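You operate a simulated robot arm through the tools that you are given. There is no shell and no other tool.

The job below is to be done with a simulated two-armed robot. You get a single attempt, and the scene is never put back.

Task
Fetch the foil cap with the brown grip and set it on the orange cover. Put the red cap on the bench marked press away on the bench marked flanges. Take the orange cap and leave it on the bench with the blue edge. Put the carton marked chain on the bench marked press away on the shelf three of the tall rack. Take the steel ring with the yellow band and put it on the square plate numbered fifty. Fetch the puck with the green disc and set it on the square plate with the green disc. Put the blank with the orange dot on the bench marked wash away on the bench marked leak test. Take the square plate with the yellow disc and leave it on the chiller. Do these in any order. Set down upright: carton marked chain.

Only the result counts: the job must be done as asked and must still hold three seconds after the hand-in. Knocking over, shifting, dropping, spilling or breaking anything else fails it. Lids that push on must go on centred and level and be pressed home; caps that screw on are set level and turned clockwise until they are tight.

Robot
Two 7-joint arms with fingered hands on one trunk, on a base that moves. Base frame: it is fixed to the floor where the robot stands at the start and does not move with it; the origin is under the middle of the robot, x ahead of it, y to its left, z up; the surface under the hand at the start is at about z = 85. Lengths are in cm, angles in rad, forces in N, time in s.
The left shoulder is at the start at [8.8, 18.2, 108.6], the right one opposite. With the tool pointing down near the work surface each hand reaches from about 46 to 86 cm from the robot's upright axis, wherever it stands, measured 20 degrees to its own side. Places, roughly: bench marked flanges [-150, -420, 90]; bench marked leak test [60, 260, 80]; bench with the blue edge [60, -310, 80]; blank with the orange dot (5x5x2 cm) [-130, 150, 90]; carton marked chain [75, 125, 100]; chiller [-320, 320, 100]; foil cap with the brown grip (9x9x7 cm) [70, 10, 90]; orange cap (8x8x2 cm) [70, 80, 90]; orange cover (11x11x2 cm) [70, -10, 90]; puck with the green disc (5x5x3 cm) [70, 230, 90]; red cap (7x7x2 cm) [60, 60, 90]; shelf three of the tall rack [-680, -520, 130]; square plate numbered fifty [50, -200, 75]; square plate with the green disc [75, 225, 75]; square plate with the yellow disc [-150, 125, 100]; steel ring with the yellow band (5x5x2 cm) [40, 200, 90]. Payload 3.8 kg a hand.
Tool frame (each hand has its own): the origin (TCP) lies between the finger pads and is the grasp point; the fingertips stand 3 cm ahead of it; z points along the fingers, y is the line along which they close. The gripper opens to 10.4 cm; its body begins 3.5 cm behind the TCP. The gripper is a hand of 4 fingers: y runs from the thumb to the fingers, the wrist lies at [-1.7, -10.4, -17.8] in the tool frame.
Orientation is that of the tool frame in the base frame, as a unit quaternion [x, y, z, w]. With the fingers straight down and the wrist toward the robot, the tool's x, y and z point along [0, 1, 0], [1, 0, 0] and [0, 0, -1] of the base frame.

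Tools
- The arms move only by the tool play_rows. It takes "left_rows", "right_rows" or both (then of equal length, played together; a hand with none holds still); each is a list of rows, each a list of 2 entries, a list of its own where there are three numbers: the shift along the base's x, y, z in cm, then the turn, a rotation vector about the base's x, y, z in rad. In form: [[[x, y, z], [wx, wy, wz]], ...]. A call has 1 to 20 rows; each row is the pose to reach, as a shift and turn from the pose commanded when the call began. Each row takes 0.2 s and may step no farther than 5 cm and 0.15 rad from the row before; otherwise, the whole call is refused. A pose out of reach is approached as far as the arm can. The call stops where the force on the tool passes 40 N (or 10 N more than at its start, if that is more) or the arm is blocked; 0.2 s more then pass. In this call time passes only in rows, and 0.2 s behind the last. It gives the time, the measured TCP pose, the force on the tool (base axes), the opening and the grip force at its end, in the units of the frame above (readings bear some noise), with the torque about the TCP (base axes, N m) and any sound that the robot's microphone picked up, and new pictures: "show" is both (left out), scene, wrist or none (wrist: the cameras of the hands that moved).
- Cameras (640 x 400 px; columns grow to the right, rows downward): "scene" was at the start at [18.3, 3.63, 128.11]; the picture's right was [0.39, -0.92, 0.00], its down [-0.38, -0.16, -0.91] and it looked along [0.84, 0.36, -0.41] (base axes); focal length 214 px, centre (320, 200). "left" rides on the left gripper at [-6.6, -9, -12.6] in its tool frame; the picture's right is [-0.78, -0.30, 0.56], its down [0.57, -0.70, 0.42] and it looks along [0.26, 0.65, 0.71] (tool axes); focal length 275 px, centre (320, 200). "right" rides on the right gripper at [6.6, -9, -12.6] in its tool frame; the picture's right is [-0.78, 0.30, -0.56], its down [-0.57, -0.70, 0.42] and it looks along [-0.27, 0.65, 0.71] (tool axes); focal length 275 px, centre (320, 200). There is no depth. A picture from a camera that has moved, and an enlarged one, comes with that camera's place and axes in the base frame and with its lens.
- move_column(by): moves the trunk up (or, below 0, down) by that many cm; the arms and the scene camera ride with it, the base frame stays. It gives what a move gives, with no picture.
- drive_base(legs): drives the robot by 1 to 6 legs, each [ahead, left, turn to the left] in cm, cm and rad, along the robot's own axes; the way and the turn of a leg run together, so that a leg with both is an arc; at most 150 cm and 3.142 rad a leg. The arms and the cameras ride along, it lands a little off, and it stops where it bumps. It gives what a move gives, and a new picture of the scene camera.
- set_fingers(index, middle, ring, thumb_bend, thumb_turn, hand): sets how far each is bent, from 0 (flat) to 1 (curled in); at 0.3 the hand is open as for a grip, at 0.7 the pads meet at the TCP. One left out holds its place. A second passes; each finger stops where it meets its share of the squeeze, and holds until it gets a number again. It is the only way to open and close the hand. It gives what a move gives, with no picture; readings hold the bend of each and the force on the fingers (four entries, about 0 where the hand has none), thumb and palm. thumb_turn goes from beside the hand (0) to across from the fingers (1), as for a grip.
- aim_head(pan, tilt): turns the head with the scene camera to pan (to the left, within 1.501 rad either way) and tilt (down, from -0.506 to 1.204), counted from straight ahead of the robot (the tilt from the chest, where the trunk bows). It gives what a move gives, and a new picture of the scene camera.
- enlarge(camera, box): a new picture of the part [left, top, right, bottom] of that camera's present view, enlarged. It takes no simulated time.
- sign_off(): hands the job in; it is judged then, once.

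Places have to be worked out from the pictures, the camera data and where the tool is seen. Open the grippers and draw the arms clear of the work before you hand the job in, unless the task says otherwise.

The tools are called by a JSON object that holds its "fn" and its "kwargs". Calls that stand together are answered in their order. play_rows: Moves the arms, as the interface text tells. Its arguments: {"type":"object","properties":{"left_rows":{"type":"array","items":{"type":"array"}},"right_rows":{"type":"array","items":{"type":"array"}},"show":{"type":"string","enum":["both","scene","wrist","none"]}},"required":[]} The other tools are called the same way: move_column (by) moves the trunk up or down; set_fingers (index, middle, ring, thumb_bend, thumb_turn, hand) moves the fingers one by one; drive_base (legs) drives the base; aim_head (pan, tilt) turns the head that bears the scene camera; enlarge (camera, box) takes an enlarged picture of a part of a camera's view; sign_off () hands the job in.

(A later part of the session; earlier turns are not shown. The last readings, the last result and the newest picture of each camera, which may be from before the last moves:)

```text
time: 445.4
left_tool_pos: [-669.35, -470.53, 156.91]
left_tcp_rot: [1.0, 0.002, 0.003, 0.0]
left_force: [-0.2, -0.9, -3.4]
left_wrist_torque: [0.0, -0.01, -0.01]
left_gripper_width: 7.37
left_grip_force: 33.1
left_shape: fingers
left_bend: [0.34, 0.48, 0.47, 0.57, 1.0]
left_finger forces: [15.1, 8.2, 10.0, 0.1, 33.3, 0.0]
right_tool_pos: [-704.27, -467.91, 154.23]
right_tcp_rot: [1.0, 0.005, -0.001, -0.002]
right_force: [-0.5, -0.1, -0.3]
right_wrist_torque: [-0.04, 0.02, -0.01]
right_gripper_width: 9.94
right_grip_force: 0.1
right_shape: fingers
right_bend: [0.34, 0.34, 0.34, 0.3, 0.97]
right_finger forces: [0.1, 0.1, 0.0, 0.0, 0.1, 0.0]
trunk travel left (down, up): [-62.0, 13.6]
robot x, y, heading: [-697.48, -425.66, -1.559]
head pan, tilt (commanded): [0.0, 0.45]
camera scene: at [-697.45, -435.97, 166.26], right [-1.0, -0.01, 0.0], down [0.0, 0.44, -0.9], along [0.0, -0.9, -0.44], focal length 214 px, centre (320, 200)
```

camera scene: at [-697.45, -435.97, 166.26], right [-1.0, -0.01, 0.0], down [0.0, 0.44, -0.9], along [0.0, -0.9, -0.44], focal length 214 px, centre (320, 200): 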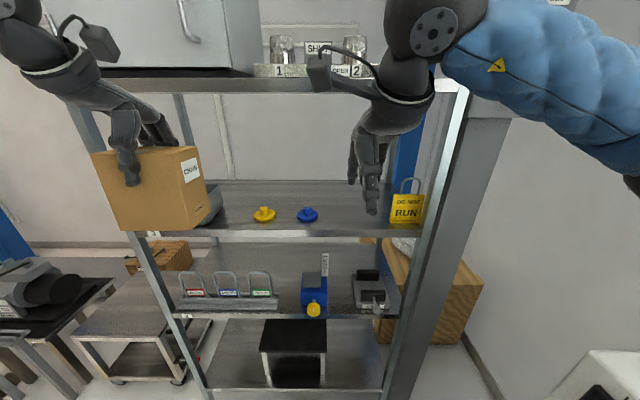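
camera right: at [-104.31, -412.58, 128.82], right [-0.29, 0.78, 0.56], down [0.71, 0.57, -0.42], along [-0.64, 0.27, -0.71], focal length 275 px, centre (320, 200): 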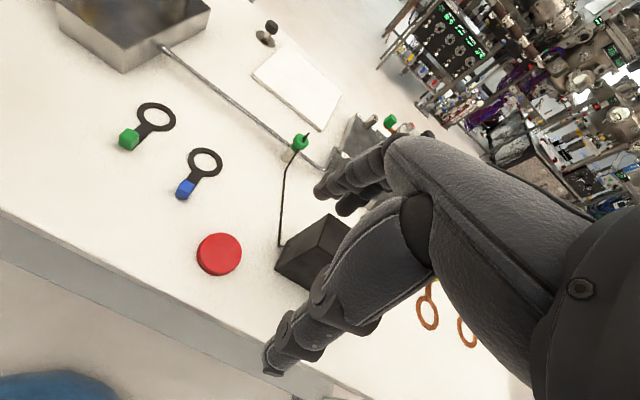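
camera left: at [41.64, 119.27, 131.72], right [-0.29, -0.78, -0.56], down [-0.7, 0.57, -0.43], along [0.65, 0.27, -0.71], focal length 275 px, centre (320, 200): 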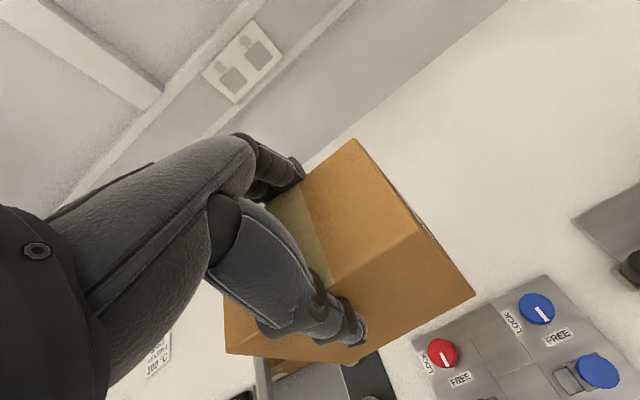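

Clear view of shelf three: yellow part at (-677.6, -502), blue at (-693, -502.5), padlock at x<-721.5. The free gap is centred at x≈-709. Since a cart blocks standing further right, I'll move up a little and turn right 0.43 rad to reach it at an angle.

{"fn": "drive_base", "kwargs": {"legs": [[8, -4, 0], [0, 0, -0.43]]}}

{"fn": "aim_head", "kwargs": {"pan": 0.1, "tilt": 0.5}}

```text
time: 447.8
left_tool_pos: [-694.64, -486.31, 157.05]
left_tcp_rot: [0.978, -0.21, 0.001, 0.0]
left_force: [0.0, -0.3, -3.8]
left_wrist_torque: [0.03, 0.02, 0.0]
left_gripper_width: 7.38
left_grip_force: 32.5
left_shape: fingers
left_bend: [0.34, 0.48, 0.47, 0.57, 1.0]
left_finger forces: [14.9, 7.9, 9.8, 0.0, 32.9, 0.0]
right_tool_pos: [-725.19, -469.36, 154.21]
right_tcp_rot: [0.978, -0.207, -0.001, -0.001]
right_force: [0.1, -0.5, -0.2]
right_wrist_torque: [0.01, 0.01, -0.02]
right_gripper_width: 9.93
right_grip_force: 0.1
right_shape: fingers
right_bend: [0.34, 0.34, 0.34, 0.3, 0.97]
right_finger forces: [0.0, 0.0, 0.0, 0.1, 0.0, 0.1]
trunk travel left (down, up): [-62.0, 13.6]
robot x, y, heading: [-701.71, -433.61, -1.99]
head pan, tilt (commanded): [0.0, 0.45]
camera scene: at [-705.76, -443.22, 166.25], right [-0.91, 0.41, 0.0], down [0.18, 0.4, -0.9], along [-0.37, -0.82, -0.44], focal length 214 px, centre (320, 200)
```

scene: 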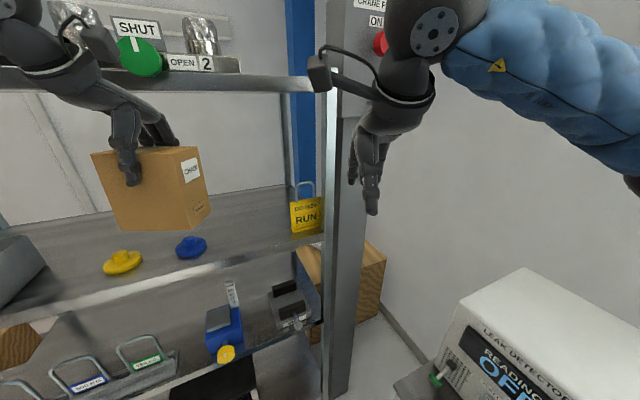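

```text
time: 448.4
left_tool_pos: [-694.63, -486.2, 157.06]
left_tcp_rot: [0.978, -0.21, 0.002, 0.0]
left_force: [-0.1, 0.1, -3.9]
left_wrist_torque: [-0.02, 0.02, -0.01]
left_gripper_width: 7.35
left_grip_force: 32.6
left_shape: fingers
left_bend: [0.34, 0.48, 0.47, 0.57, 1.0]
left_finger forces: [14.8, 8.0, 9.6, 0.0, 32.9, 0.1]
right_tool_pos: [-725.16, -469.32, 154.28]
right_tcp_rot: [0.978, -0.207, 0.0, -0.002]
right_force: [0.1, -0.4, -0.5]
right_wrist_torque: [-0.02, 0.0, 0.01]
right_gripper_width: 9.95
right_grip_force: 0.0
right_shape: fingers
right_bend: [0.34, 0.34, 0.34, 0.3, 0.97]
right_finger forces: [0.0, 0.0, 0.0, 0.0, 0.0, 0.1]
trunk travel left (down, up): [-62.0, 13.6]
robot x, y, heading: [-701.42, -433.62, -1.992]
head pan, tilt (commanded): [0.099, 0.499]
camera scene: at [-704.89, -443.37, 165.81], right [-0.95, 0.32, 0.0], down [0.15, 0.45, -0.88], along [-0.28, -0.83, -0.48], focal length 214 px, centre (320, 200)
```

scene: 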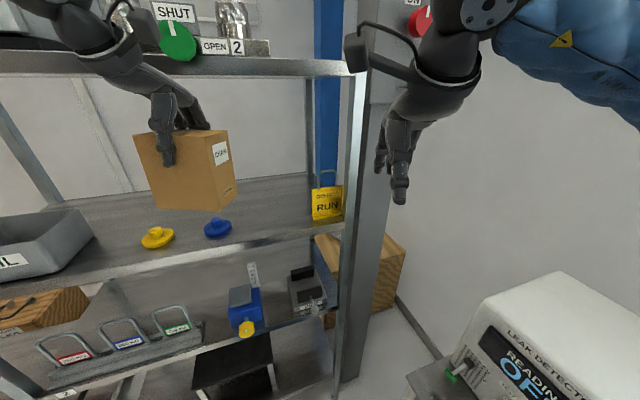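

The carton is in front of the shelf edge. First I'll move the right hand out of the way to the right, then lower the left hand so the carton's bottom is about 3 cm above the shelf.

{"fn": "play_rows", "kwargs": {"right_rows": [[[-3.7, 2.8, 0], [0, 0, 0]], [[-7.4, 5.6, 0], [0, 0, 0]], [[-11.1, 8.4, 0], [0, 0, 0]], [[-14, 11, 0], [0, 0, 0]]], "left_rows": [[[0, 0.5, -3.5], [0, 0, 0]], [[0, 1, -7], [0, 0, 0]], [[0, 1, -10.5], [0, 0, 0]], [[0, 1, -14], [0, 0, 0]]], "show": "both"}}

```text
time: 449.4
left_tool_pos: [-694.74, -485.01, 143.24]
left_tcp_rot: [0.978, -0.209, 0.002, 0.001]
left_force: [-0.3, 1.0, -3.4]
left_wrist_torque: [0.01, -0.02, 0.0]
left_gripper_width: 7.35
left_grip_force: 32.5
left_shape: fingers
left_bend: [0.35, 0.48, 0.47, 0.57, 1.0]
left_finger forces: [14.8, 8.0, 9.6, 0.1, 32.6, 0.0]
right_tool_pos: [-739.35, -458.09, 153.96]
right_tcp_rot: [0.978, -0.207, 0.0, -0.001]
right_force: [-0.4, 0.8, -0.5]
right_wrist_torque: [0.0, -0.01, -0.01]
right_gripper_width: 9.94
right_grip_force: 0.1
right_shape: fingers
right_bend: [0.34, 0.34, 0.34, 0.3, 0.97]
right_finger forces: [0.0, 0.0, 0.0, 0.0, 0.0, 0.0]
trunk travel left (down, up): [-62.0, 13.6]
robot x, y, heading: [-701.68, -433.55, -1.994]
head pan, tilt (commanded): [0.099, 0.499]
camera scene: at [-705.01, -443.24, 165.81], right [-0.95, 0.32, 0.0], down [0.15, 0.45, -0.88], along [-0.28, -0.83, -0.48], focal length 214 px, centre (320, 200)
camera right: at [-729.66, -452.5, 166.42], right [-0.83, 0.04, 0.56], down [-0.24, 0.87, -0.42], along [-0.5, -0.48, -0.71], focal length 275 px, centre (320, 200)
camera left: at [-697.22, -474.09, 155.74], right [-0.59, 0.59, -0.56], down [0.81, 0.4, -0.42], along [-0.02, -0.7, -0.71], focal length 275 px, centre (320, 200)
```

scene: 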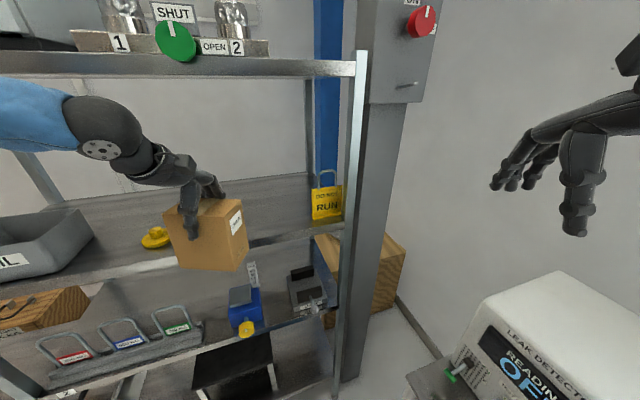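
right: 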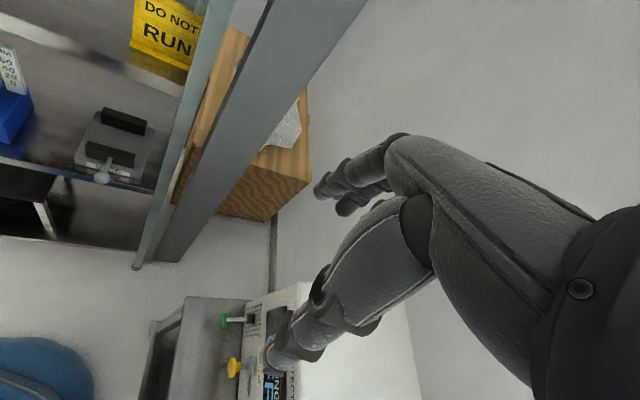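
left: 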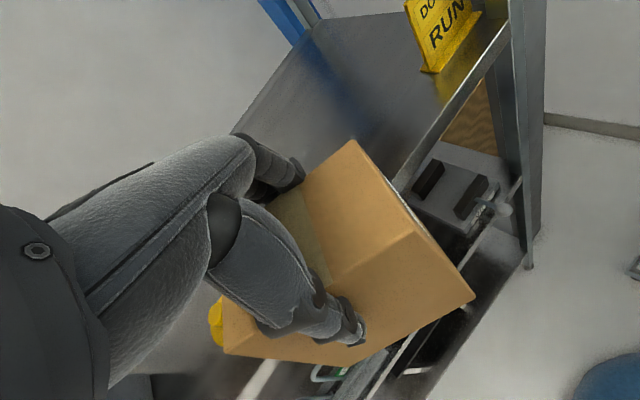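

Shelf edge measured at z≈127.9; the carton's bottom is at about 131.5. Now shifting right (x to about -709) while still in front of the shelf.

{"fn": "play_rows", "kwargs": {"left_rows": [[[-4.8, 0.2, 0], [0, 0, 0]], [[-9.6, 0.2, 0], [0, 0, 0]], [[-14.4, 0, 0], [0, 0, 0]]]}}

```text
time: 450.2
left_tool_pos: [-709.16, -485.66, 142.34]
left_tcp_rot: [0.978, -0.208, 0.001, -0.001]
left_force: [-0.2, -0.2, -2.7]
left_wrist_torque: [0.01, 0.02, -0.03]
left_gripper_width: 7.31
left_grip_force: 31.8
left_shape: fingers
left_bend: [0.35, 0.48, 0.47, 0.57, 1.0]
left_finger forces: [14.8, 7.9, 9.6, 0.0, 32.4, 0.1]
right_tool_pos: [-739.21, -458.41, 153.88]
right_tcp_rot: [0.978, -0.207, -0.001, -0.003]
right_force: [-0.2, 0.3, -0.3]
right_wrist_torque: [0.04, 0.04, -0.02]
right_gripper_width: 9.95
right_grip_force: 0.1
right_shape: fingers
right_bend: [0.34, 0.34, 0.34, 0.3, 0.97]
right_finger forces: [0.1, 0.0, 0.0, 0.0, 0.1, 0.1]
trunk travel left (down, up): [-62.0, 13.6]
robot x, y, heading: [-701.69, -433.44, -1.988]
head pan, tilt (commanded): [0.099, 0.499]
camera scene: at [-704.86, -443.68, 165.78], right [-0.95, 0.32, 0.0], down [0.15, 0.46, -0.88], along [-0.28, -0.83, -0.48], focal length 214 px, centre (320, 200)
camera left: at [-711.64, -474.86, 154.99], right [-0.59, 0.59, -0.56], down [0.81, 0.41, -0.42], along [-0.02, -0.7, -0.71], focal length 275 px, centre (320, 200)
```

scene: 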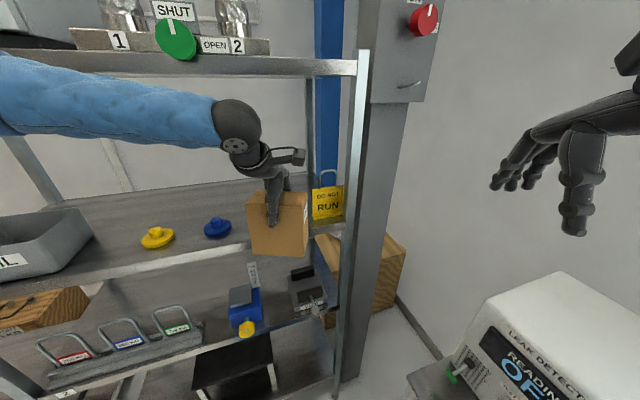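
left: 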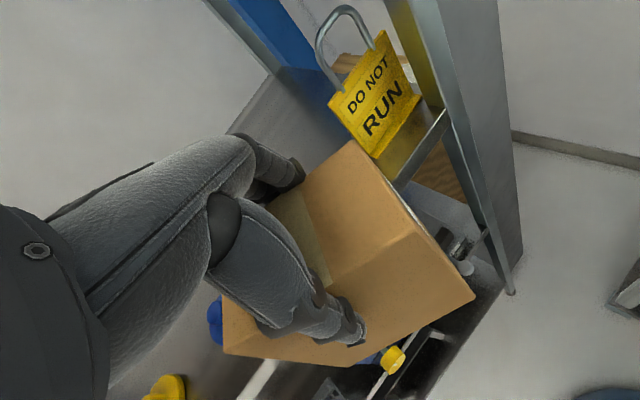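

The gap is about 25 cm wide between the blue part and the padlock. I'll push the carton in 15.5 cm, drifting 1.3 cm left and 1.3 cm down to stay clear of the shelf above.

{"fn": "play_rows", "kwargs": {"left_rows": [[[0.4, -4, -0.5], [0, 0, 0]], [[0.8, -8, -1], [0, 0, 0]], [[1.2, -12, -1.3], [0, 0, 0]], [[1.3, -15.5, -1.3], [0, 0, 0]]]}}

{"fn": "enlarge", "kwargs": {"camera": "scene", "box": [180, 60, 380, 300]}}

```text
time: 451.2
left_tool_pos: [-707.49, -501.0, 141.45]
left_tcp_rot: [0.978, -0.21, 0.001, 0.0]
left_force: [-0.5, -0.2, -3.1]
left_wrist_torque: [0.0, 0.04, 0.04]
left_gripper_width: 7.34
left_grip_force: 32.2
left_shape: fingers
left_bend: [0.35, 0.48, 0.47, 0.57, 1.0]
left_finger forces: [14.6, 7.9, 9.4, 0.0, 32.1, 0.0]
left hand out of reach, approached as far as the arm can: row 4
right_tool_pos: [-739.28, -458.39, 153.86]
right_tcp_rot: [0.979, -0.206, 0.0, -0.003]
right_force: [0.2, -0.6, -0.1]
right_wrist_torque: [0.03, 0.02, 0.0]
right_gripper_width: 9.96
right_grip_force: 0.1
right_shape: fingers
right_bend: [0.34, 0.34, 0.34, 0.3, 0.97]
right_finger forces: [0.0, 0.1, 0.0, 0.1, 0.0, 0.0]
trunk travel left (down, up): [-62.0, 13.6]
robot x, y, heading: [-701.46, -433.75, -1.992]
head pan, tilt (commanded): [0.099, 0.499]
camera scene: at [-704.86, -443.62, 165.79], right [-0.95, 0.32, 0.0], down [0.15, 0.46, -0.88], along [-0.28, -0.83, -0.48], focal length 214 px, centre (320, 200)
camera left: at [-710.01, -490.12, 154.02], right [-0.59, 0.59, -0.56], down [0.81, 0.41, -0.42], along [-0.02, -0.7, -0.71], focal length 275 px, centre (320, 200)
```

scene: 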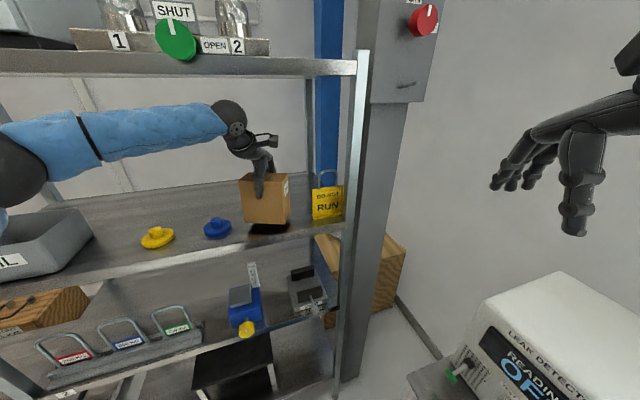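
left: 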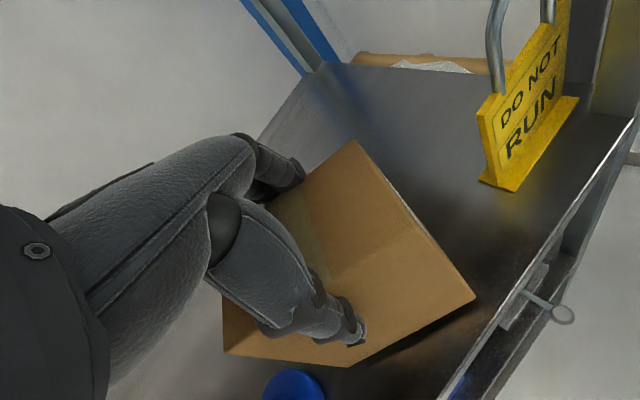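

```text
1.67 times, centred on (280, 180) of scene
camera zoom: at [-704.86, -443.62, 165.79], right [-0.95, 0.32, 0.0], down [0.15, 0.46, -0.88], along [-0.28, -0.83, -0.48], focal length 358 px, centre (387, 233)
```

zoom: 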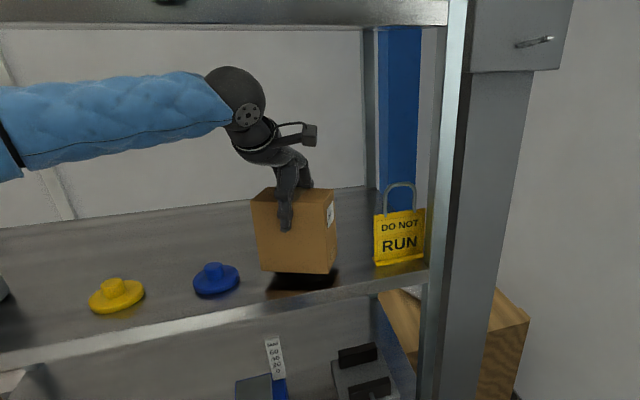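

The carton is over the free gap. Lowering onto the shelf in small steps.

{"fn": "play_rows", "kwargs": {"left_rows": [[[0, 0, -0.5], [0, 0, 0]], [[0, 0, -1], [0, 0, 0]]], "show": "none"}}

{"fn": "play_rows", "kwargs": {"left_rows": [[[0, 0, -0.3], [0, 0, 0]], [[0, 0, -0.6], [0, 0, 0]]], "show": "none"}}

```text
time: 451.9
left_tool_pos: [-707.49, -500.73, 140.48]
left_tcp_rot: [0.978, -0.21, 0.002, 0.001]
left_force: [0.5, -0.9, -4.0]
left_wrist_torque: [0.0, 0.01, 0.0]
left_gripper_width: 7.34
left_grip_force: 32.2
left_shape: fingers
left_bend: [0.35, 0.48, 0.47, 0.57, 1.0]
left_finger forces: [14.5, 7.9, 9.5, 0.1, 32.1, 0.0]
right_tool_pos: [-739.22, -458.35, 153.86]
right_tcp_rot: [0.978, -0.208, -0.001, -0.002]
right_force: [0.0, 0.2, -0.4]
right_wrist_torque: [0.03, 0.0, -0.02]
right_gripper_width: 9.94
right_grip_force: 0.1
right_shape: fingers
right_bend: [0.34, 0.34, 0.34, 0.3, 0.97]
right_finger forces: [0.0, 0.0, 0.1, 0.0, 0.0, 0.1]
trunk travel left (down, up): [-62.0, 13.6]
robot x, y, heading: [-701.37, -433.66, -1.991]
head pan, tilt (commanded): [0.099, 0.499]
```

```text
time: 452.4
left_tool_pos: [-707.37, -500.67, 140.13]
left_tcp_rot: [0.978, -0.21, 0.0, 0.002]
left_force: [0.6, 0.1, -2.4]
left_wrist_torque: [-0.01, 0.01, 0.0]
left_gripper_width: 7.34
left_grip_force: 32.1
left_shape: fingers
left_bend: [0.35, 0.48, 0.47, 0.57, 1.0]
left_finger forces: [14.5, 7.9, 9.5, 0.0, 32.1, 0.0]
right_tool_pos: [-739.25, -458.14, 153.95]
right_tcp_rot: [0.978, -0.207, -0.002, -0.002]
right_force: [0.2, 0.3, -0.2]
right_wrist_torque: [0.0, 0.01, 0.03]
right_gripper_width: 9.9
right_grip_force: 0.0
right_shape: fingers
right_bend: [0.34, 0.34, 0.34, 0.3, 0.97]
right_finger forces: [0.0, 0.0, 0.1, 0.0, 0.1, 0.0]
trunk travel left (down, up): [-62.0, 13.6]
robot x, y, heading: [-701.46, -433.72, -1.995]
head pan, tilt (commanded): [0.099, 0.499]
```

Still free at 140.1; continuing.

{"fn": "play_rows", "kwargs": {"left_rows": [[[0, 0, -0.3], [0, 0, 0]], [[0, 0, -0.6], [0, 0, 0]]], "show": "none"}}

{"fn": "play_rows", "kwargs": {"left_rows": [[[0, 0, -0.2], [0, 0, 0]], [[0, 0, -0.4], [0, 0, 0]]]}}

{"fn": "enlarge", "kwargs": {"camera": "scene", "box": [200, 130, 360, 270]}}

```text
time: 453.1
left_tool_pos: [-707.43, -500.66, 139.74]
left_tcp_rot: [0.978, -0.209, 0.001, 0.004]
left_force: [1.8, -0.1, 7.9]
left_wrist_torque: [-0.27, 0.04, -0.01]
left_gripper_width: 7.34
left_grip_force: 33.2
left_shape: fingers
left_bend: [0.35, 0.48, 0.47, 0.57, 1.0]
left_finger forces: [14.6, 8.3, 9.9, 0.0, 33.9, 0.1]
right_tool_pos: [-739.16, -458.02, 153.92]
right_tcp_rot: [0.978, -0.207, -0.001, -0.001]
right_force: [0.3, -0.3, 0.6]
right_wrist_torque: [-0.01, -0.01, -0.05]
right_gripper_width: 9.96
right_grip_force: 0.0
right_shape: fingers
right_bend: [0.34, 0.34, 0.34, 0.3, 0.97]
right_finger forces: [0.0, 0.0, 0.0, 0.1, 0.1, 0.1]
trunk travel left (down, up): [-62.0, 13.6]
robot x, y, heading: [-701.35, -433.65, -1.991]
head pan, tilt (commanded): [0.099, 0.499]
```

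```text
time: 453.6
left_tool_pos: [-707.36, -500.34, 139.63]
left_tcp_rot: [0.978, -0.21, -0.001, 0.006]
left_force: [2.7, -0.1, 25.5]
left_wrist_torque: [-0.77, 0.22, 0.04]
left_gripper_width: 7.31
left_grip_force: 35.3
left_shape: fingers
left_bend: [0.35, 0.48, 0.46, 0.57, 1.0]
left_finger forces: [16.4, 9.1, 10.0, 0.0, 35.7, 0.0]
right_tool_pos: [-739.1, -457.83, 154.13]
right_tcp_rot: [0.978, -0.207, -0.001, 0.001]
right_force: [-1.1, 0.3, 0.7]
right_wrist_torque: [-0.01, -0.01, -0.02]
right_gripper_width: 9.97
right_grip_force: 0.0
right_shape: fingers
right_bend: [0.34, 0.34, 0.34, 0.3, 0.97]
right_finger forces: [0.1, 0.0, 0.0, 0.0, 0.0, 0.1]
trunk travel left (down, up): [-62.0, 13.6]
robot x, y, heading: [-701.5, -433.55, -1.991]
head pan, tilt (commanded): [0.099, 0.499]
camera scene: at [-704.75, -442.96, 165.86], right [-0.95, 0.32, 0.0], down [0.15, 0.45, -0.88], along [-0.28, -0.83, -0.48], focal length 214 px, centre (320, 200)
camera left: at [-709.78, -489.42, 152.14], right [-0.59, 0.58, -0.56], down [0.81, 0.4, -0.43], along [-0.03, -0.71, -0.71], focal length 275 px, centre (320, 200)
```

scene: 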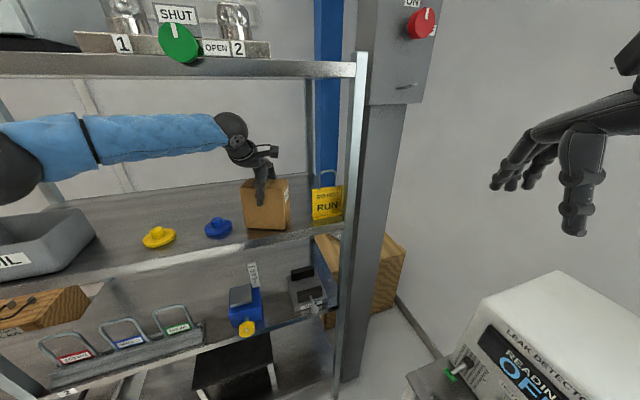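
left: 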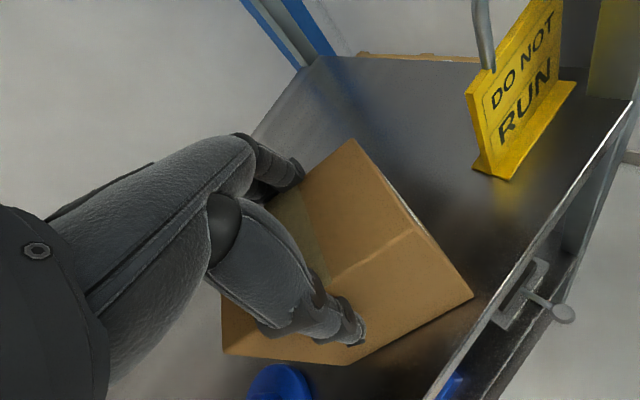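

```text
2.86 times, centred on (280, 200) of scene
camera zoom: at [-704.75, -442.96, 165.86], right [-0.95, 0.32, 0.0], down [0.15, 0.45, -0.88], along [-0.28, -0.83, -0.48], focal length 613 px, centre (434, 200)
```

zoom: 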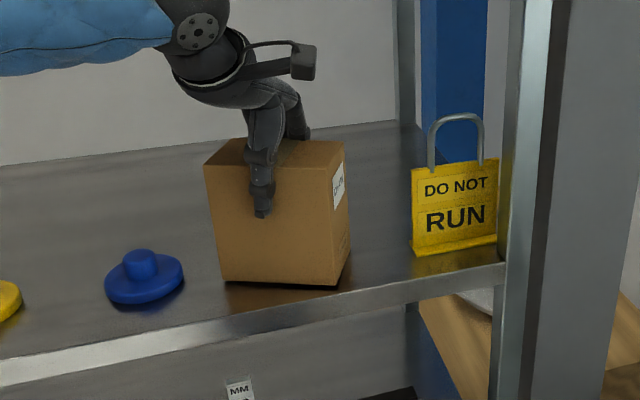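

Down on the shelf with 25 N; easing up before release.

{"fn": "play_rows", "kwargs": {"left_rows": [[[0, 0, 0.3], [0, 0, 0]], [[0, 0, 0.5], [0, 0, 0]]], "show": "none"}}

{"fn": "enlarge", "kwargs": {"camera": "scene", "box": [220, 160, 340, 250]}}

```text
time: 454.2
left_tool_pos: [-707.28, -500.43, 139.59]
left_tcp_rot: [0.978, -0.21, 0.003, 0.001]
left_force: [-1.3, -3.9, 15.8]
left_wrist_torque: [-0.94, 0.38, -0.03]
left_gripper_width: 7.33
left_grip_force: 34.8
left_shape: fingers
left_bend: [0.34, 0.47, 0.46, 0.58, 1.0]
left_finger forces: [17.3, 9.5, 10.3, 0.0, 32.4, 0.0]
right_tool_pos: [-739.25, -458.07, 153.95]
right_tcp_rot: [0.978, -0.208, -0.001, 0.0]
right_force: [0.0, 0.5, -0.3]
right_wrist_torque: [0.0, 0.01, 0.0]
right_gripper_width: 9.94
right_grip_force: 0.0
right_shape: fingers
right_bend: [0.34, 0.34, 0.34, 0.3, 0.97]
right_finger forces: [0.1, 0.0, 0.0, 0.0, 0.0, 0.1]
trunk travel left (down, up): [-62.0, 13.6]
robot x, y, heading: [-700.79, -433.18, -1.992]
head pan, tilt (commanded): [0.099, 0.499]
```

```text
4.44 times, centred on (280, 205) of scene
camera zoom: at [-704.86, -443.2, 165.82], right [-0.95, 0.32, 0.0], down [0.15, 0.45, -0.88], along [-0.28, -0.83, -0.48], focal length 953 px, centre (498, 178)
```

zoom: 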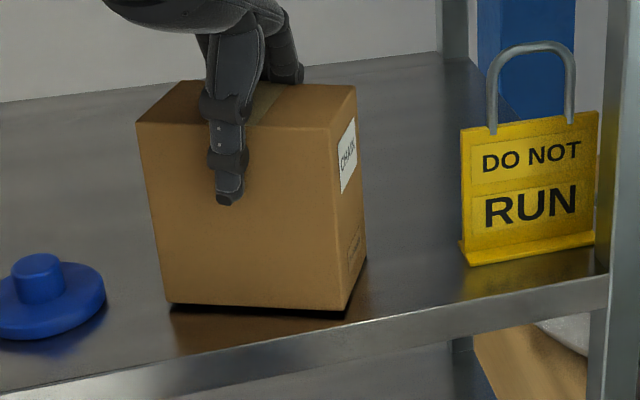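

A small dark gap shows under the near edge; the carton is tilted very slightly and will settle. Easing a bit more, then opening the hand gently.

{"fn": "play_rows", "kwargs": {"left_rows": [[[0, 0, 0.2], [0, 0, 0]], [[0, 0, 0.35], [0, 0, 0]]], "show": "none"}}

{"fn": "enlarge", "kwargs": {"camera": "scene", "box": [220, 160, 340, 250]}}

```text
time: 454.9
left_tool_pos: [-707.31, -500.44, 139.76]
left_tcp_rot: [0.978, -0.21, 0.002, 0.0]
left_force: [-2.7, -1.7, 4.3]
left_wrist_torque: [-0.57, 0.29, -0.15]
left_gripper_width: 7.32
left_grip_force: 33.6
left_shape: fingers
left_bend: [0.34, 0.47, 0.46, 0.58, 1.0]
left_finger forces: [16.4, 9.1, 10.4, 0.0, 32.2, 0.0]
right_tool_pos: [-739.4, -458.11, 153.9]
right_tcp_rot: [0.978, -0.207, 0.0, -0.002]
right_force: [0.4, -0.2, -0.8]
right_wrist_torque: [0.0, 0.01, 0.03]
right_gripper_width: 9.92
right_grip_force: 0.0
right_shape: fingers
right_bend: [0.34, 0.34, 0.34, 0.3, 0.97]
right_finger forces: [0.0, 0.0, 0.0, 0.0, 0.0, 0.0]
trunk travel left (down, up): [-62.0, 13.6]
robot x, y, heading: [-701.46, -433.62, -1.994]
head pan, tilt (commanded): [0.099, 0.499]
```

```text
4.44 times, centred on (280, 205) of scene
camera zoom: at [-704.94, -443.34, 165.8], right [-0.95, 0.32, 0.0], down [0.15, 0.45, -0.88], along [-0.28, -0.83, -0.48], focal length 953 px, centre (498, 178)
```

zoom: 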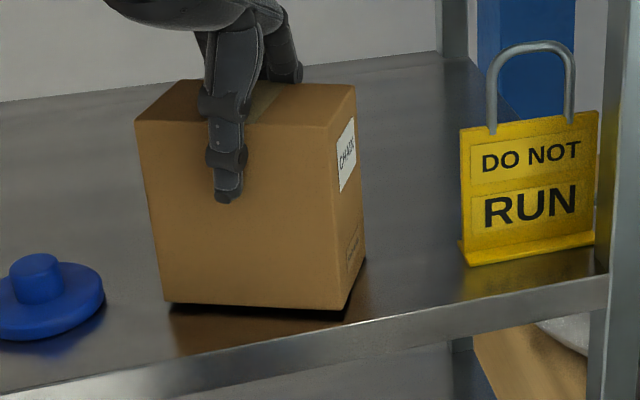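

Light contact of 4 N. Opening the hand.

{"fn": "set_fingers", "kwargs": {"hand": "left", "index": 0.25, "middle": 0.25, "ring": 0.25, "thumb_bend": 0.25}}

{"fn": "enlarge", "kwargs": {"camera": "scene", "box": [200, 110, 360, 250]}}

{"fn": "enlarge", "kwargs": {"camera": "left", "box": [0, 0, 640, 400]}}

```text
time: 455.9
left_tool_pos: [-707.26, -500.57, 139.84]
left_tcp_rot: [0.978, -0.21, 0.001, 0.001]
left_force: [0.4, 0.6, 0.0]
left_wrist_torque: [0.0, 0.03, 0.0]
left_gripper_width: 11.58
left_grip_force: 0.1
left_shape: fingers
left_bend: [0.25, 0.25, 0.25, 0.25, 0.97]
left_finger forces: [0.0, 0.1, 0.0, 0.1, 0.0, 0.1]
right_tool_pos: [-739.21, -458.16, 153.94]
right_tcp_rot: [0.978, -0.207, -0.001, -0.002]
right_force: [-0.3, 0.1, 0.3]
right_wrist_torque: [0.03, 0.01, -0.01]
right_gripper_width: 9.92
right_grip_force: 0.0
right_shape: fingers
right_bend: [0.34, 0.34, 0.34, 0.3, 0.97]
right_finger forces: [0.0, 0.0, 0.0, 0.0, 0.1, 0.0]
trunk travel left (down, up): [-62.0, 13.6]
robot x, y, heading: [-701.13, -433.71, -1.988]
head pan, tilt (commanded): [0.099, 0.499]
```

```text
2.86 times, centred on (280, 180) of scene
camera zoom: at [-704.88, -443.37, 165.81], right [-0.95, 0.32, 0.0], down [0.15, 0.45, -0.88], along [-0.28, -0.83, -0.48], focal length 613 px, centre (434, 257)
```

zoom: 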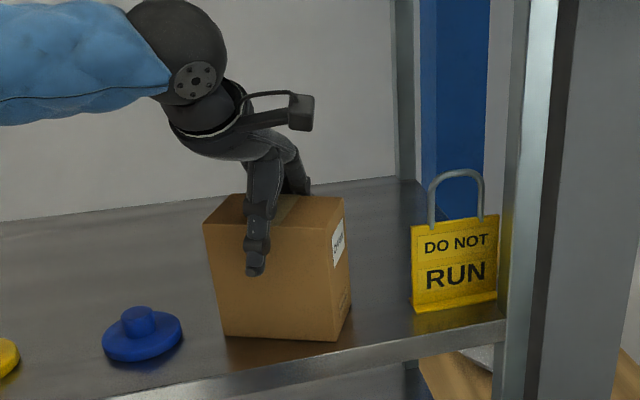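

```text
1.00 times, centred on (320, 200) of left (not enlarged: the box is as wide or as high as the picture)
camera zoom: at [-709.78, -489.74, 152.48], right [-0.59, 0.59, -0.56], down [0.81, 0.4, -0.42], along [-0.02, -0.7, -0.71], focal length 275 px, centre (320, 200)
```

zoom: 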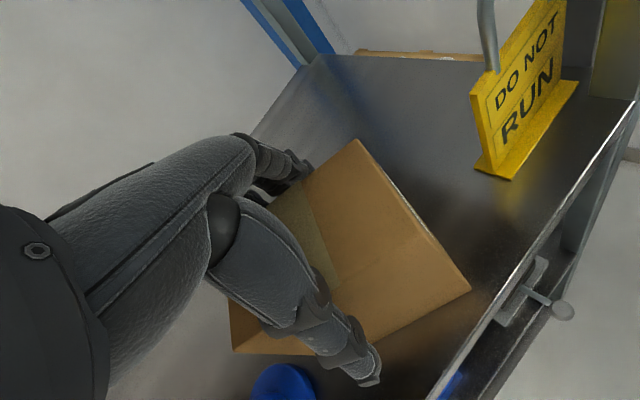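

Released; the carton sits flat and upright on shelf three. To withdraw without hitting the shelf above, I'll flatten the far fingers to raise their tips, then lift a few centimetres.

{"fn": "set_fingers", "kwargs": {"hand": "left", "index": 0.02, "middle": 0.02, "ring": 0.02, "thumb_bend": 0.2}}

{"fn": "enlarge", "kwargs": {"camera": "scene", "box": [200, 110, 360, 250]}}

{"fn": "enlarge", "kwargs": {"camera": "left", "box": [0, 0, 640, 400]}}

```text
time: 456.9
left_tool_pos: [-707.19, -500.51, 139.87]
left_tcp_rot: [0.978, -0.209, 0.002, 0.001]
left_force: [-0.5, 0.0, -0.2]
left_wrist_torque: [-0.04, -0.01, 0.02]
left_gripper_width: 14.85
left_grip_force: 0.0
left_shape: fingers
left_bend: [0.02, 0.02, 0.02, 0.2, 0.96]
left_finger forces: [0.0, 0.0, 0.0, 0.0, 0.1, 0.0]
right_tool_pos: [-739.21, -458.15, 153.99]
right_tcp_rot: [0.978, -0.206, 0.0, 0.0]
right_force: [0.0, 0.8, 0.0]
right_wrist_torque: [-0.03, -0.01, 0.01]
right_gripper_width: 9.91
right_grip_force: 0.0
right_shape: fingers
right_bend: [0.34, 0.34, 0.34, 0.3, 0.97]
right_finger forces: [0.0, 0.0, 0.0, 0.0, 0.0, 0.0]
trunk travel left (down, up): [-62.0, 13.6]
robot x, y, heading: [-701.47, -433.57, -1.982]
head pan, tilt (commanded): [0.099, 0.499]
```

```text
2.86 times, centred on (280, 180) of scene
camera zoom: at [-704.86, -443.34, 165.81], right [-0.95, 0.32, 0.0], down [0.15, 0.45, -0.88], along [-0.28, -0.83, -0.48], focal length 613 px, centre (434, 257)
```

zoom: 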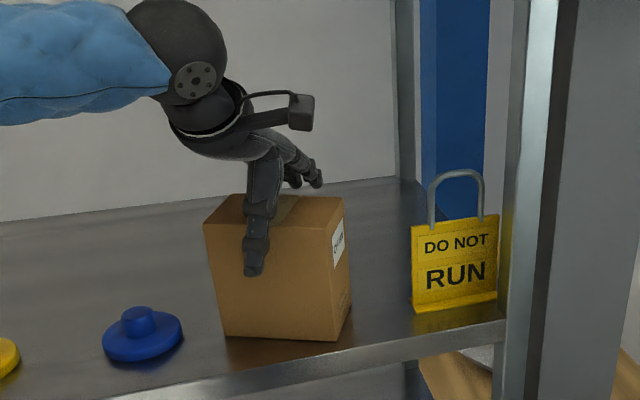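

```text
1.00 times, centred on (320, 200) of left (not enlarged: the box is as wide or as high as the picture)
camera zoom: at [-709.77, -489.7, 152.51], right [-0.59, 0.59, -0.56], down [0.81, 0.4, -0.42], along [-0.02, -0.7, -0.71], focal length 275 px, centre (320, 200)
```

zoom: 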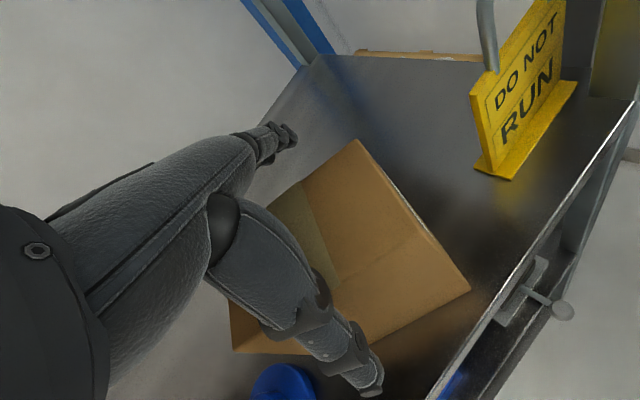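

The far fingertips have risen nearly to the carton's top. Lifting 3.6 cm (leaving ~1.8 cm below the shelf above) and checking.

{"fn": "play_rows", "kwargs": {"left_rows": [[[0.1, 0.2, 1.2], [0, 0, 0]], [[0.2, 0.4, 2.4], [0, 0, 0]], [[0.2, 0.4, 3.6], [0, 0, 0]]]}}

{"fn": "enlarge", "kwargs": {"camera": "scene", "box": [180, 60, 340, 200]}}

```text
time: 457.6
left_tool_pos: [-707.14, -500.17, 143.46]
left_tcp_rot: [0.978, -0.209, 0.002, 0.0]
left_force: [-0.5, 0.8, 0.4]
left_wrist_torque: [-0.01, -0.02, 0.01]
left_gripper_width: 14.85
left_grip_force: 0.2
left_shape: fingers
left_bend: [0.02, 0.02, 0.02, 0.2, 0.96]
left_finger forces: [0.0, 0.0, 0.1, 0.0, 0.0, 0.1]
right_tool_pos: [-739.21, -458.2, 153.89]
right_tcp_rot: [0.978, -0.207, -0.001, -0.001]
right_force: [0.1, 1.4, 0.3]
right_wrist_torque: [0.06, 0.02, -0.01]
right_gripper_width: 9.95
right_grip_force: 0.0
right_shape: fingers
right_bend: [0.34, 0.34, 0.34, 0.3, 0.97]
right_finger forces: [0.0, 0.1, 0.0, 0.1, 0.0, 0.0]
trunk travel left (down, up): [-62.0, 13.6]
robot x, y, heading: [-701.24, -433.7, -1.99]
head pan, tilt (commanded): [0.099, 0.499]
camera scene: at [-704.86, -443.34, 165.81], right [-0.95, 0.32, 0.0], down [0.15, 0.45, -0.88], along [-0.28, -0.83, -0.48], focal length 214 px, centre (320, 200)
camera left: at [-709.68, -489.31, 156.08], right [-0.58, 0.59, -0.56], down [0.81, 0.4, -0.42], along [-0.02, -0.7, -0.71], focal length 275 px, centre (320, 200)
```

scene: 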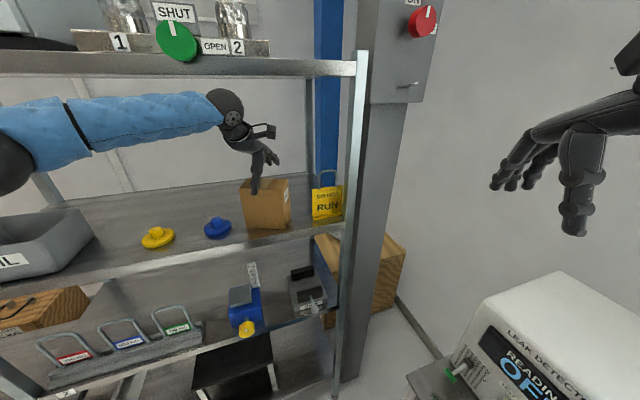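
left: 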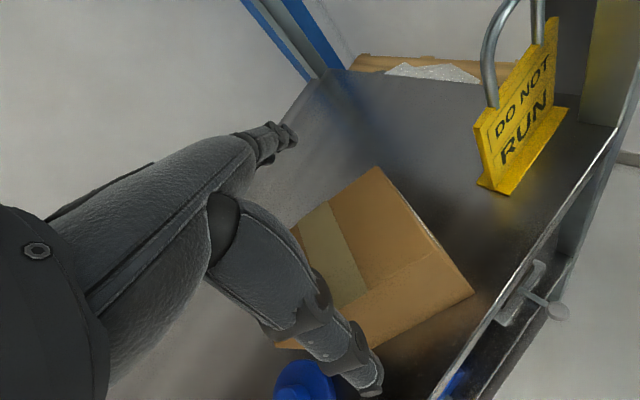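

```text
2.86 times, centred on (260, 130) of scene
camera zoom: at [-704.86, -443.34, 165.81], right [-0.95, 0.32, 0.0], down [0.15, 0.45, -0.88], along [-0.28, -0.83, -0.48], focal length 613 px, centre (491, 400)
```

zoom: 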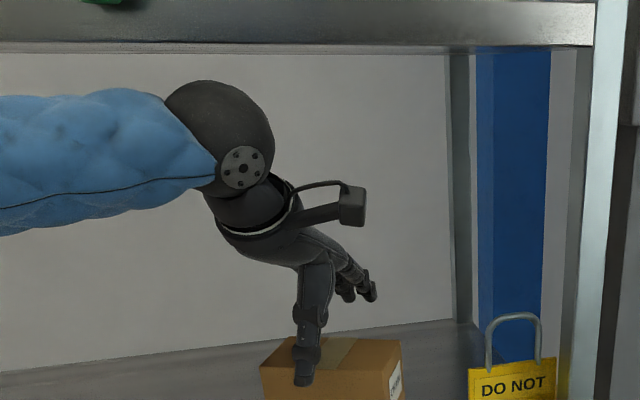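

The fingertips are now above the carton and the wrist is clear of shelf four. Retreating straight back out.

{"fn": "play_rows", "kwargs": {"left_rows": [[[1.2, 2.7, 0], [0, 0, 0]], [[2.8, 6.3, 0], [0, 0, 0]], [[4.6, 10.4, 0], [0, 0, 0]], [[6.4, 14.5, 0], [0, 0, 0]], [[8.2, 18.6, 0], [0, 0, 0]]]}}

{"fn": "enlarge", "kwargs": {"camera": "scene", "box": [200, 110, 360, 250]}}

```text
time: 458.9
left_tool_pos: [-698.79, -481.47, 143.73]
left_tcp_rot: [0.978, -0.209, 0.001, 0.002]
left_force: [0.4, 0.1, 0.0]
left_wrist_torque: [0.0, -0.03, 0.02]
left_gripper_width: 14.85
left_grip_force: 0.1
left_shape: fingers
left_bend: [0.02, 0.02, 0.02, 0.2, 0.96]
left_finger forces: [0.1, 0.0, 0.1, 0.0, 0.0, 0.0]
right_tool_pos: [-739.18, -457.83, 153.98]
right_tcp_rot: [0.978, -0.208, 0.0, -0.001]
right_force: [-0.3, 0.4, 0.0]
right_wrist_torque: [-0.01, 0.02, 0.0]
right_gripper_width: 9.94
right_grip_force: 0.2
right_shape: fingers
right_bend: [0.34, 0.34, 0.34, 0.3, 0.97]
right_finger forces: [0.1, 0.1, 0.0, 0.0, 0.0, 0.1]
trunk travel left (down, up): [-62.0, 13.6]
robot x, y, heading: [-701.49, -433.26, -1.993]
head pan, tilt (commanded): [0.099, 0.499]
camera scene: at [-704.75, -443.13, 165.83], right [-0.95, 0.32, 0.0], down [0.15, 0.45, -0.88], along [-0.28, -0.83, -0.48], focal length 214 px, centre (320, 200)
camera left: at [-701.28, -470.52, 156.3], right [-0.59, 0.59, -0.56], down [0.81, 0.4, -0.42], along [-0.02, -0.7, -0.71], focal length 275 px, centre (320, 200)
```

scene: 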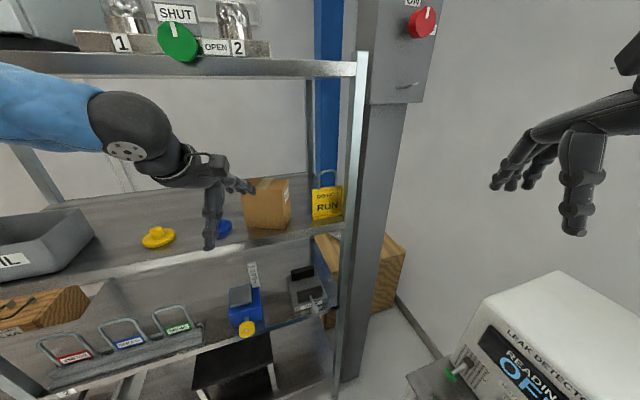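
left: 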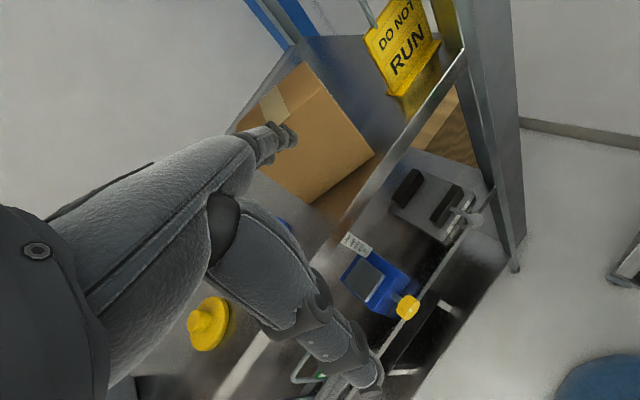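

```text
2.86 times, centred on (280, 180) of scene
camera zoom: at [-704.75, -443.13, 165.83], right [-0.95, 0.32, 0.0], down [0.15, 0.45, -0.88], along [-0.28, -0.83, -0.48], focal length 613 px, centre (434, 257)
```

zoom: 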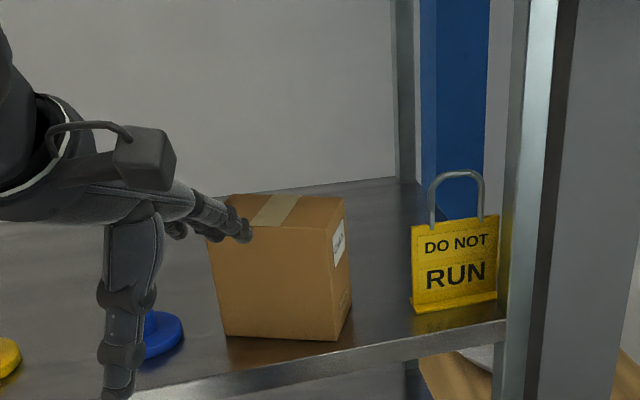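

The carton stands upright on shelf three and my hand is out. Backing away from the rack to clear everything.

{"fn": "drive_base", "kwargs": {"legs": [[-14, 0, 0]]}}

{"fn": "enlarge", "kwargs": {"camera": "scene", "box": [150, 90, 390, 290]}}

```text
time: 460.2
left_tool_pos: [-693.24, -468.78, 143.6]
left_tcp_rot: [0.978, -0.21, 0.002, 0.001]
left_force: [-0.1, 0.5, -0.1]
left_wrist_torque: [0.01, 0.05, -0.02]
left_gripper_width: 14.84
left_grip_force: 0.1
left_shape: fingers
left_bend: [0.02, 0.02, 0.02, 0.2, 0.96]
left_finger forces: [0.0, 0.0, 0.0, 0.0, 0.0, 0.0]
right_tool_pos: [-733.54, -445.42, 153.9]
right_tcp_rot: [0.978, -0.208, -0.001, -0.002]
right_force: [-1.1, -0.3, 0.9]
right_wrist_torque: [0.0, 0.0, -0.01]
right_gripper_width: 9.93
right_grip_force: 0.1
right_shape: fingers
right_bend: [0.34, 0.34, 0.34, 0.3, 0.97]
right_finger forces: [0.0, 0.0, 0.0, 0.0, 0.0, 0.0]
trunk travel left (down, up): [-62.0, 13.6]
robot x, y, heading: [-695.64, -420.73, -1.998]
head pan, tilt (commanded): [0.099, 0.499]
camera scene: at [-699.17, -430.59, 165.8], right [-0.95, 0.32, 0.0], down [0.15, 0.46, -0.88], along [-0.28, -0.83, -0.48], focal length 214 px, centre (320, 200)
```

scene: 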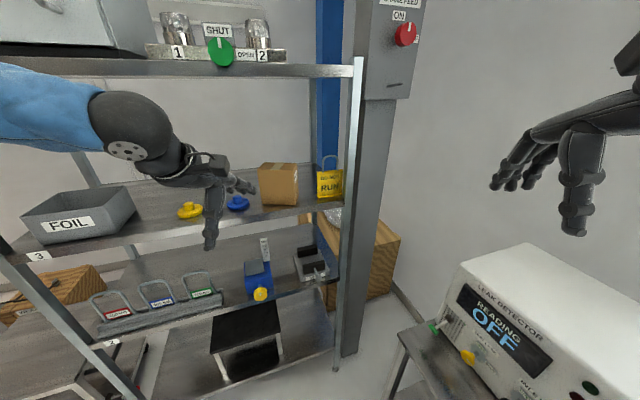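

```text
2.00 times, centred on (270, 190) of scene
camera zoom: at [-699.17, -430.59, 165.8], right [-0.95, 0.32, 0.0], down [0.15, 0.46, -0.88], along [-0.28, -0.83, -0.48], focal length 429 px, centre (420, 220)
```

zoom: 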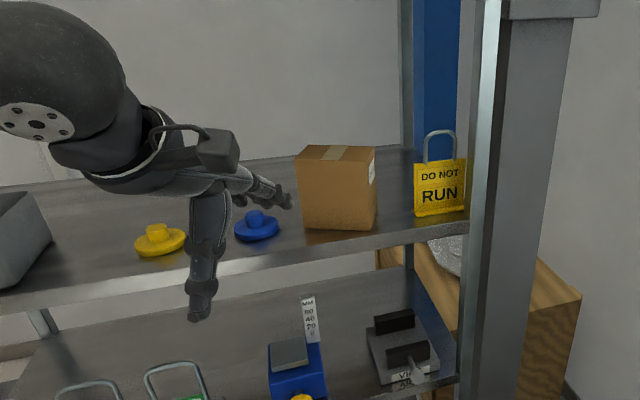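

Shelf label "3" confirms the placement. Before handing in, I want to verify the "flanges" marking on the bench where I left the red cap; I'll lower the trunk and turn to look back along the corridor.

{"fn": "move_column", "kwargs": {"by": -25}}

{"fn": "drive_base", "kwargs": {"legs": [[0, 0, 1.3]]}}

{"fn": "aim_head", "kwargs": {"pan": 0.7, "tilt": 0.1}}

```text
time: 462.8
left_tool_pos: [-693.27, -468.67, 118.7]
left_tcp_rot: [0.978, -0.21, 0.002, 0.001]
left_force: [0.5, -0.5, 0.1]
left_wrist_torque: [0.02, -0.01, 0.0]
left_gripper_width: 14.88
left_grip_force: 0.1
left_shape: fingers
left_bend: [0.02, 0.02, 0.02, 0.2, 0.96]
left_finger forces: [0.0, 0.0, 0.0, 0.0, 0.1, 0.0]
right_tool_pos: [-733.34, -445.07, 128.89]
right_tcp_rot: [0.978, -0.208, -0.001, -0.001]
right_force: [0.8, 0.3, 0.5]
right_wrist_torque: [-0.02, 0.05, 0.0]
right_gripper_width: 9.95
right_grip_force: 0.0
right_shape: fingers
right_bend: [0.34, 0.34, 0.34, 0.3, 0.97]
right_finger forces: [0.0, 0.0, 0.0, 0.1, 0.0, 0.1]
trunk travel left (down, up): [-37.0, 38.6]
robot x, y, heading: [-695.81, -420.66, -1.993]
head pan, tilt (commanded): [0.099, 0.499]
```

```text
time: 466.3
left_tool_pos: [-648.94, -432.26, 118.66]
left_tcp_rot: [0.91, 0.414, 0.001, -0.001]
left_force: [0.3, -0.5, 0.5]
left_wrist_torque: [0.0, -0.02, 0.0]
left_gripper_width: 14.87
left_grip_force: 0.1
left_shape: fingers
left_bend: [0.02, 0.02, 0.02, 0.2, 0.96]
left_finger forces: [0.0, 0.0, 0.1, 0.0, 0.0, 0.0]
right_tool_pos: [-683.3, -463.97, 128.96]
right_tcp_rot: [0.91, 0.416, -0.002, -0.001]
right_force: [-0.2, 0.5, 0.3]
right_wrist_torque: [-0.04, -0.01, 0.01]
right_gripper_width: 9.94
right_grip_force: 0.1
right_shape: fingers
right_bend: [0.34, 0.34, 0.34, 0.3, 0.97]
right_finger forces: [0.1, 0.0, 0.0, 0.0, 0.0, 0.0]
trunk travel left (down, up): [-37.0, 38.6]
robot x, y, heading: [-695.61, -420.64, -0.721]
head pan, tilt (commanded): [0.099, 0.499]
camera scene: at [-684.6, -429.14, 140.69], right [-0.58, -0.82, 0.0], down [-0.39, 0.28, -0.88], along [0.72, -0.51, -0.48], focal length 214 px, centre (320, 200)
```

scene: 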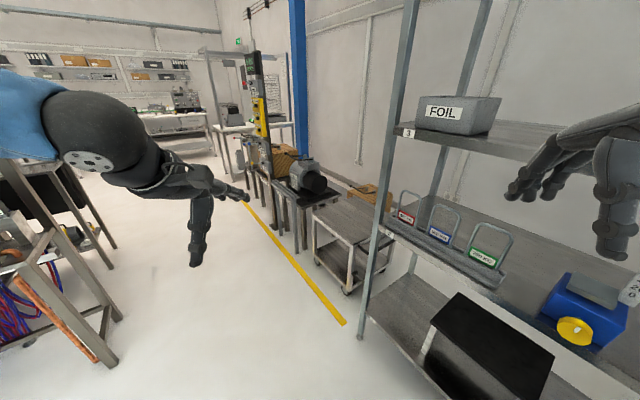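

```text
time: 467.3
left_tool_pos: [-648.93, -432.28, 118.69]
left_tcp_rot: [0.91, 0.414, 0.001, -0.002]
left_force: [0.0, -0.4, 0.7]
left_wrist_torque: [-0.02, 0.03, 0.02]
left_gripper_width: 14.84
left_grip_force: 0.1
left_shape: fingers
left_bend: [0.02, 0.02, 0.02, 0.2, 0.96]
left_finger forces: [0.0, 0.0, 0.0, 0.0, 0.1, 0.1]
right_tool_pos: [-683.25, -464.04, 128.95]
right_tcp_rot: [0.91, 0.416, -0.001, -0.001]
right_force: [-0.4, 0.9, -0.1]
right_wrist_torque: [0.03, -0.02, 0.0]
right_gripper_width: 9.95
right_grip_force: 0.1
right_shape: fingers
right_bend: [0.34, 0.34, 0.34, 0.3, 0.97]
right_finger forces: [0.0, 0.1, 0.1, 0.1, 0.0, 0.0]
trunk travel left (down, up): [-37.0, 38.6]
robot x, y, heading: [-695.74, -420.67, -0.722]
head pan, tilt (commanded): [0.7, 0.099]
camera scene: at [-682.82, -424.05, 144.39], right [-0.02, -1.0, 0.0], down [-0.1, 0.0, -0.99], along [0.99, -0.02, -0.1], focal length 214 px, centre (320, 200)
```

scene: 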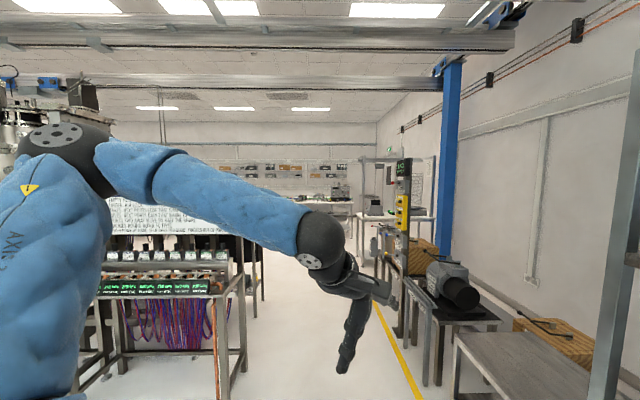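

Enlarging the far bench around the expected label position.

{"fn": "enlarge", "kwargs": {"camera": "scene", "box": [270, 175, 366, 235]}}

{"fn": "enlarge", "kwargs": {"camera": "scene", "box": [300, 190, 340, 215]}}

```text
6.67 times, centred on (318, 205) of scene
camera zoom: at [-682.82, -424.05, 144.39], right [-0.02, -1.0, 0.0], down [-0.1, 0.0, -0.99], along [0.99, -0.02, -0.1], focal length 1430 px, centre (333, 167)
```

zoom: 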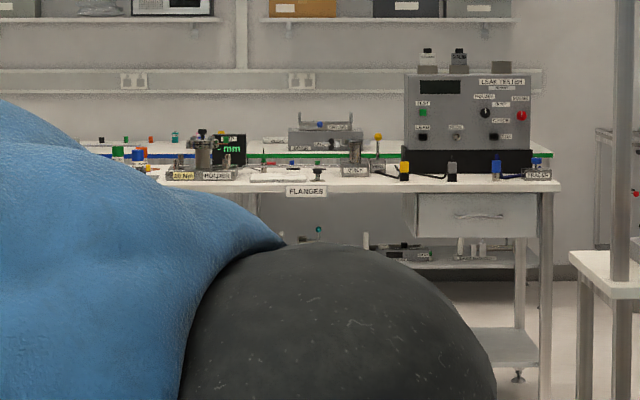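

```text
16.00 times, centred on (320, 202) of scene
camera zoom: at [-682.82, -424.05, 144.39], right [-0.02, -1.0, 0.0], down [-0.1, 0.0, -0.99], along [0.99, -0.02, -0.1], focal length 3432 px, centre (320, 160)
```

zoom: 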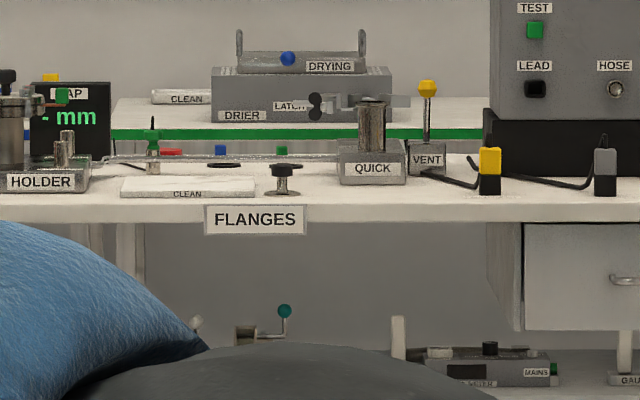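

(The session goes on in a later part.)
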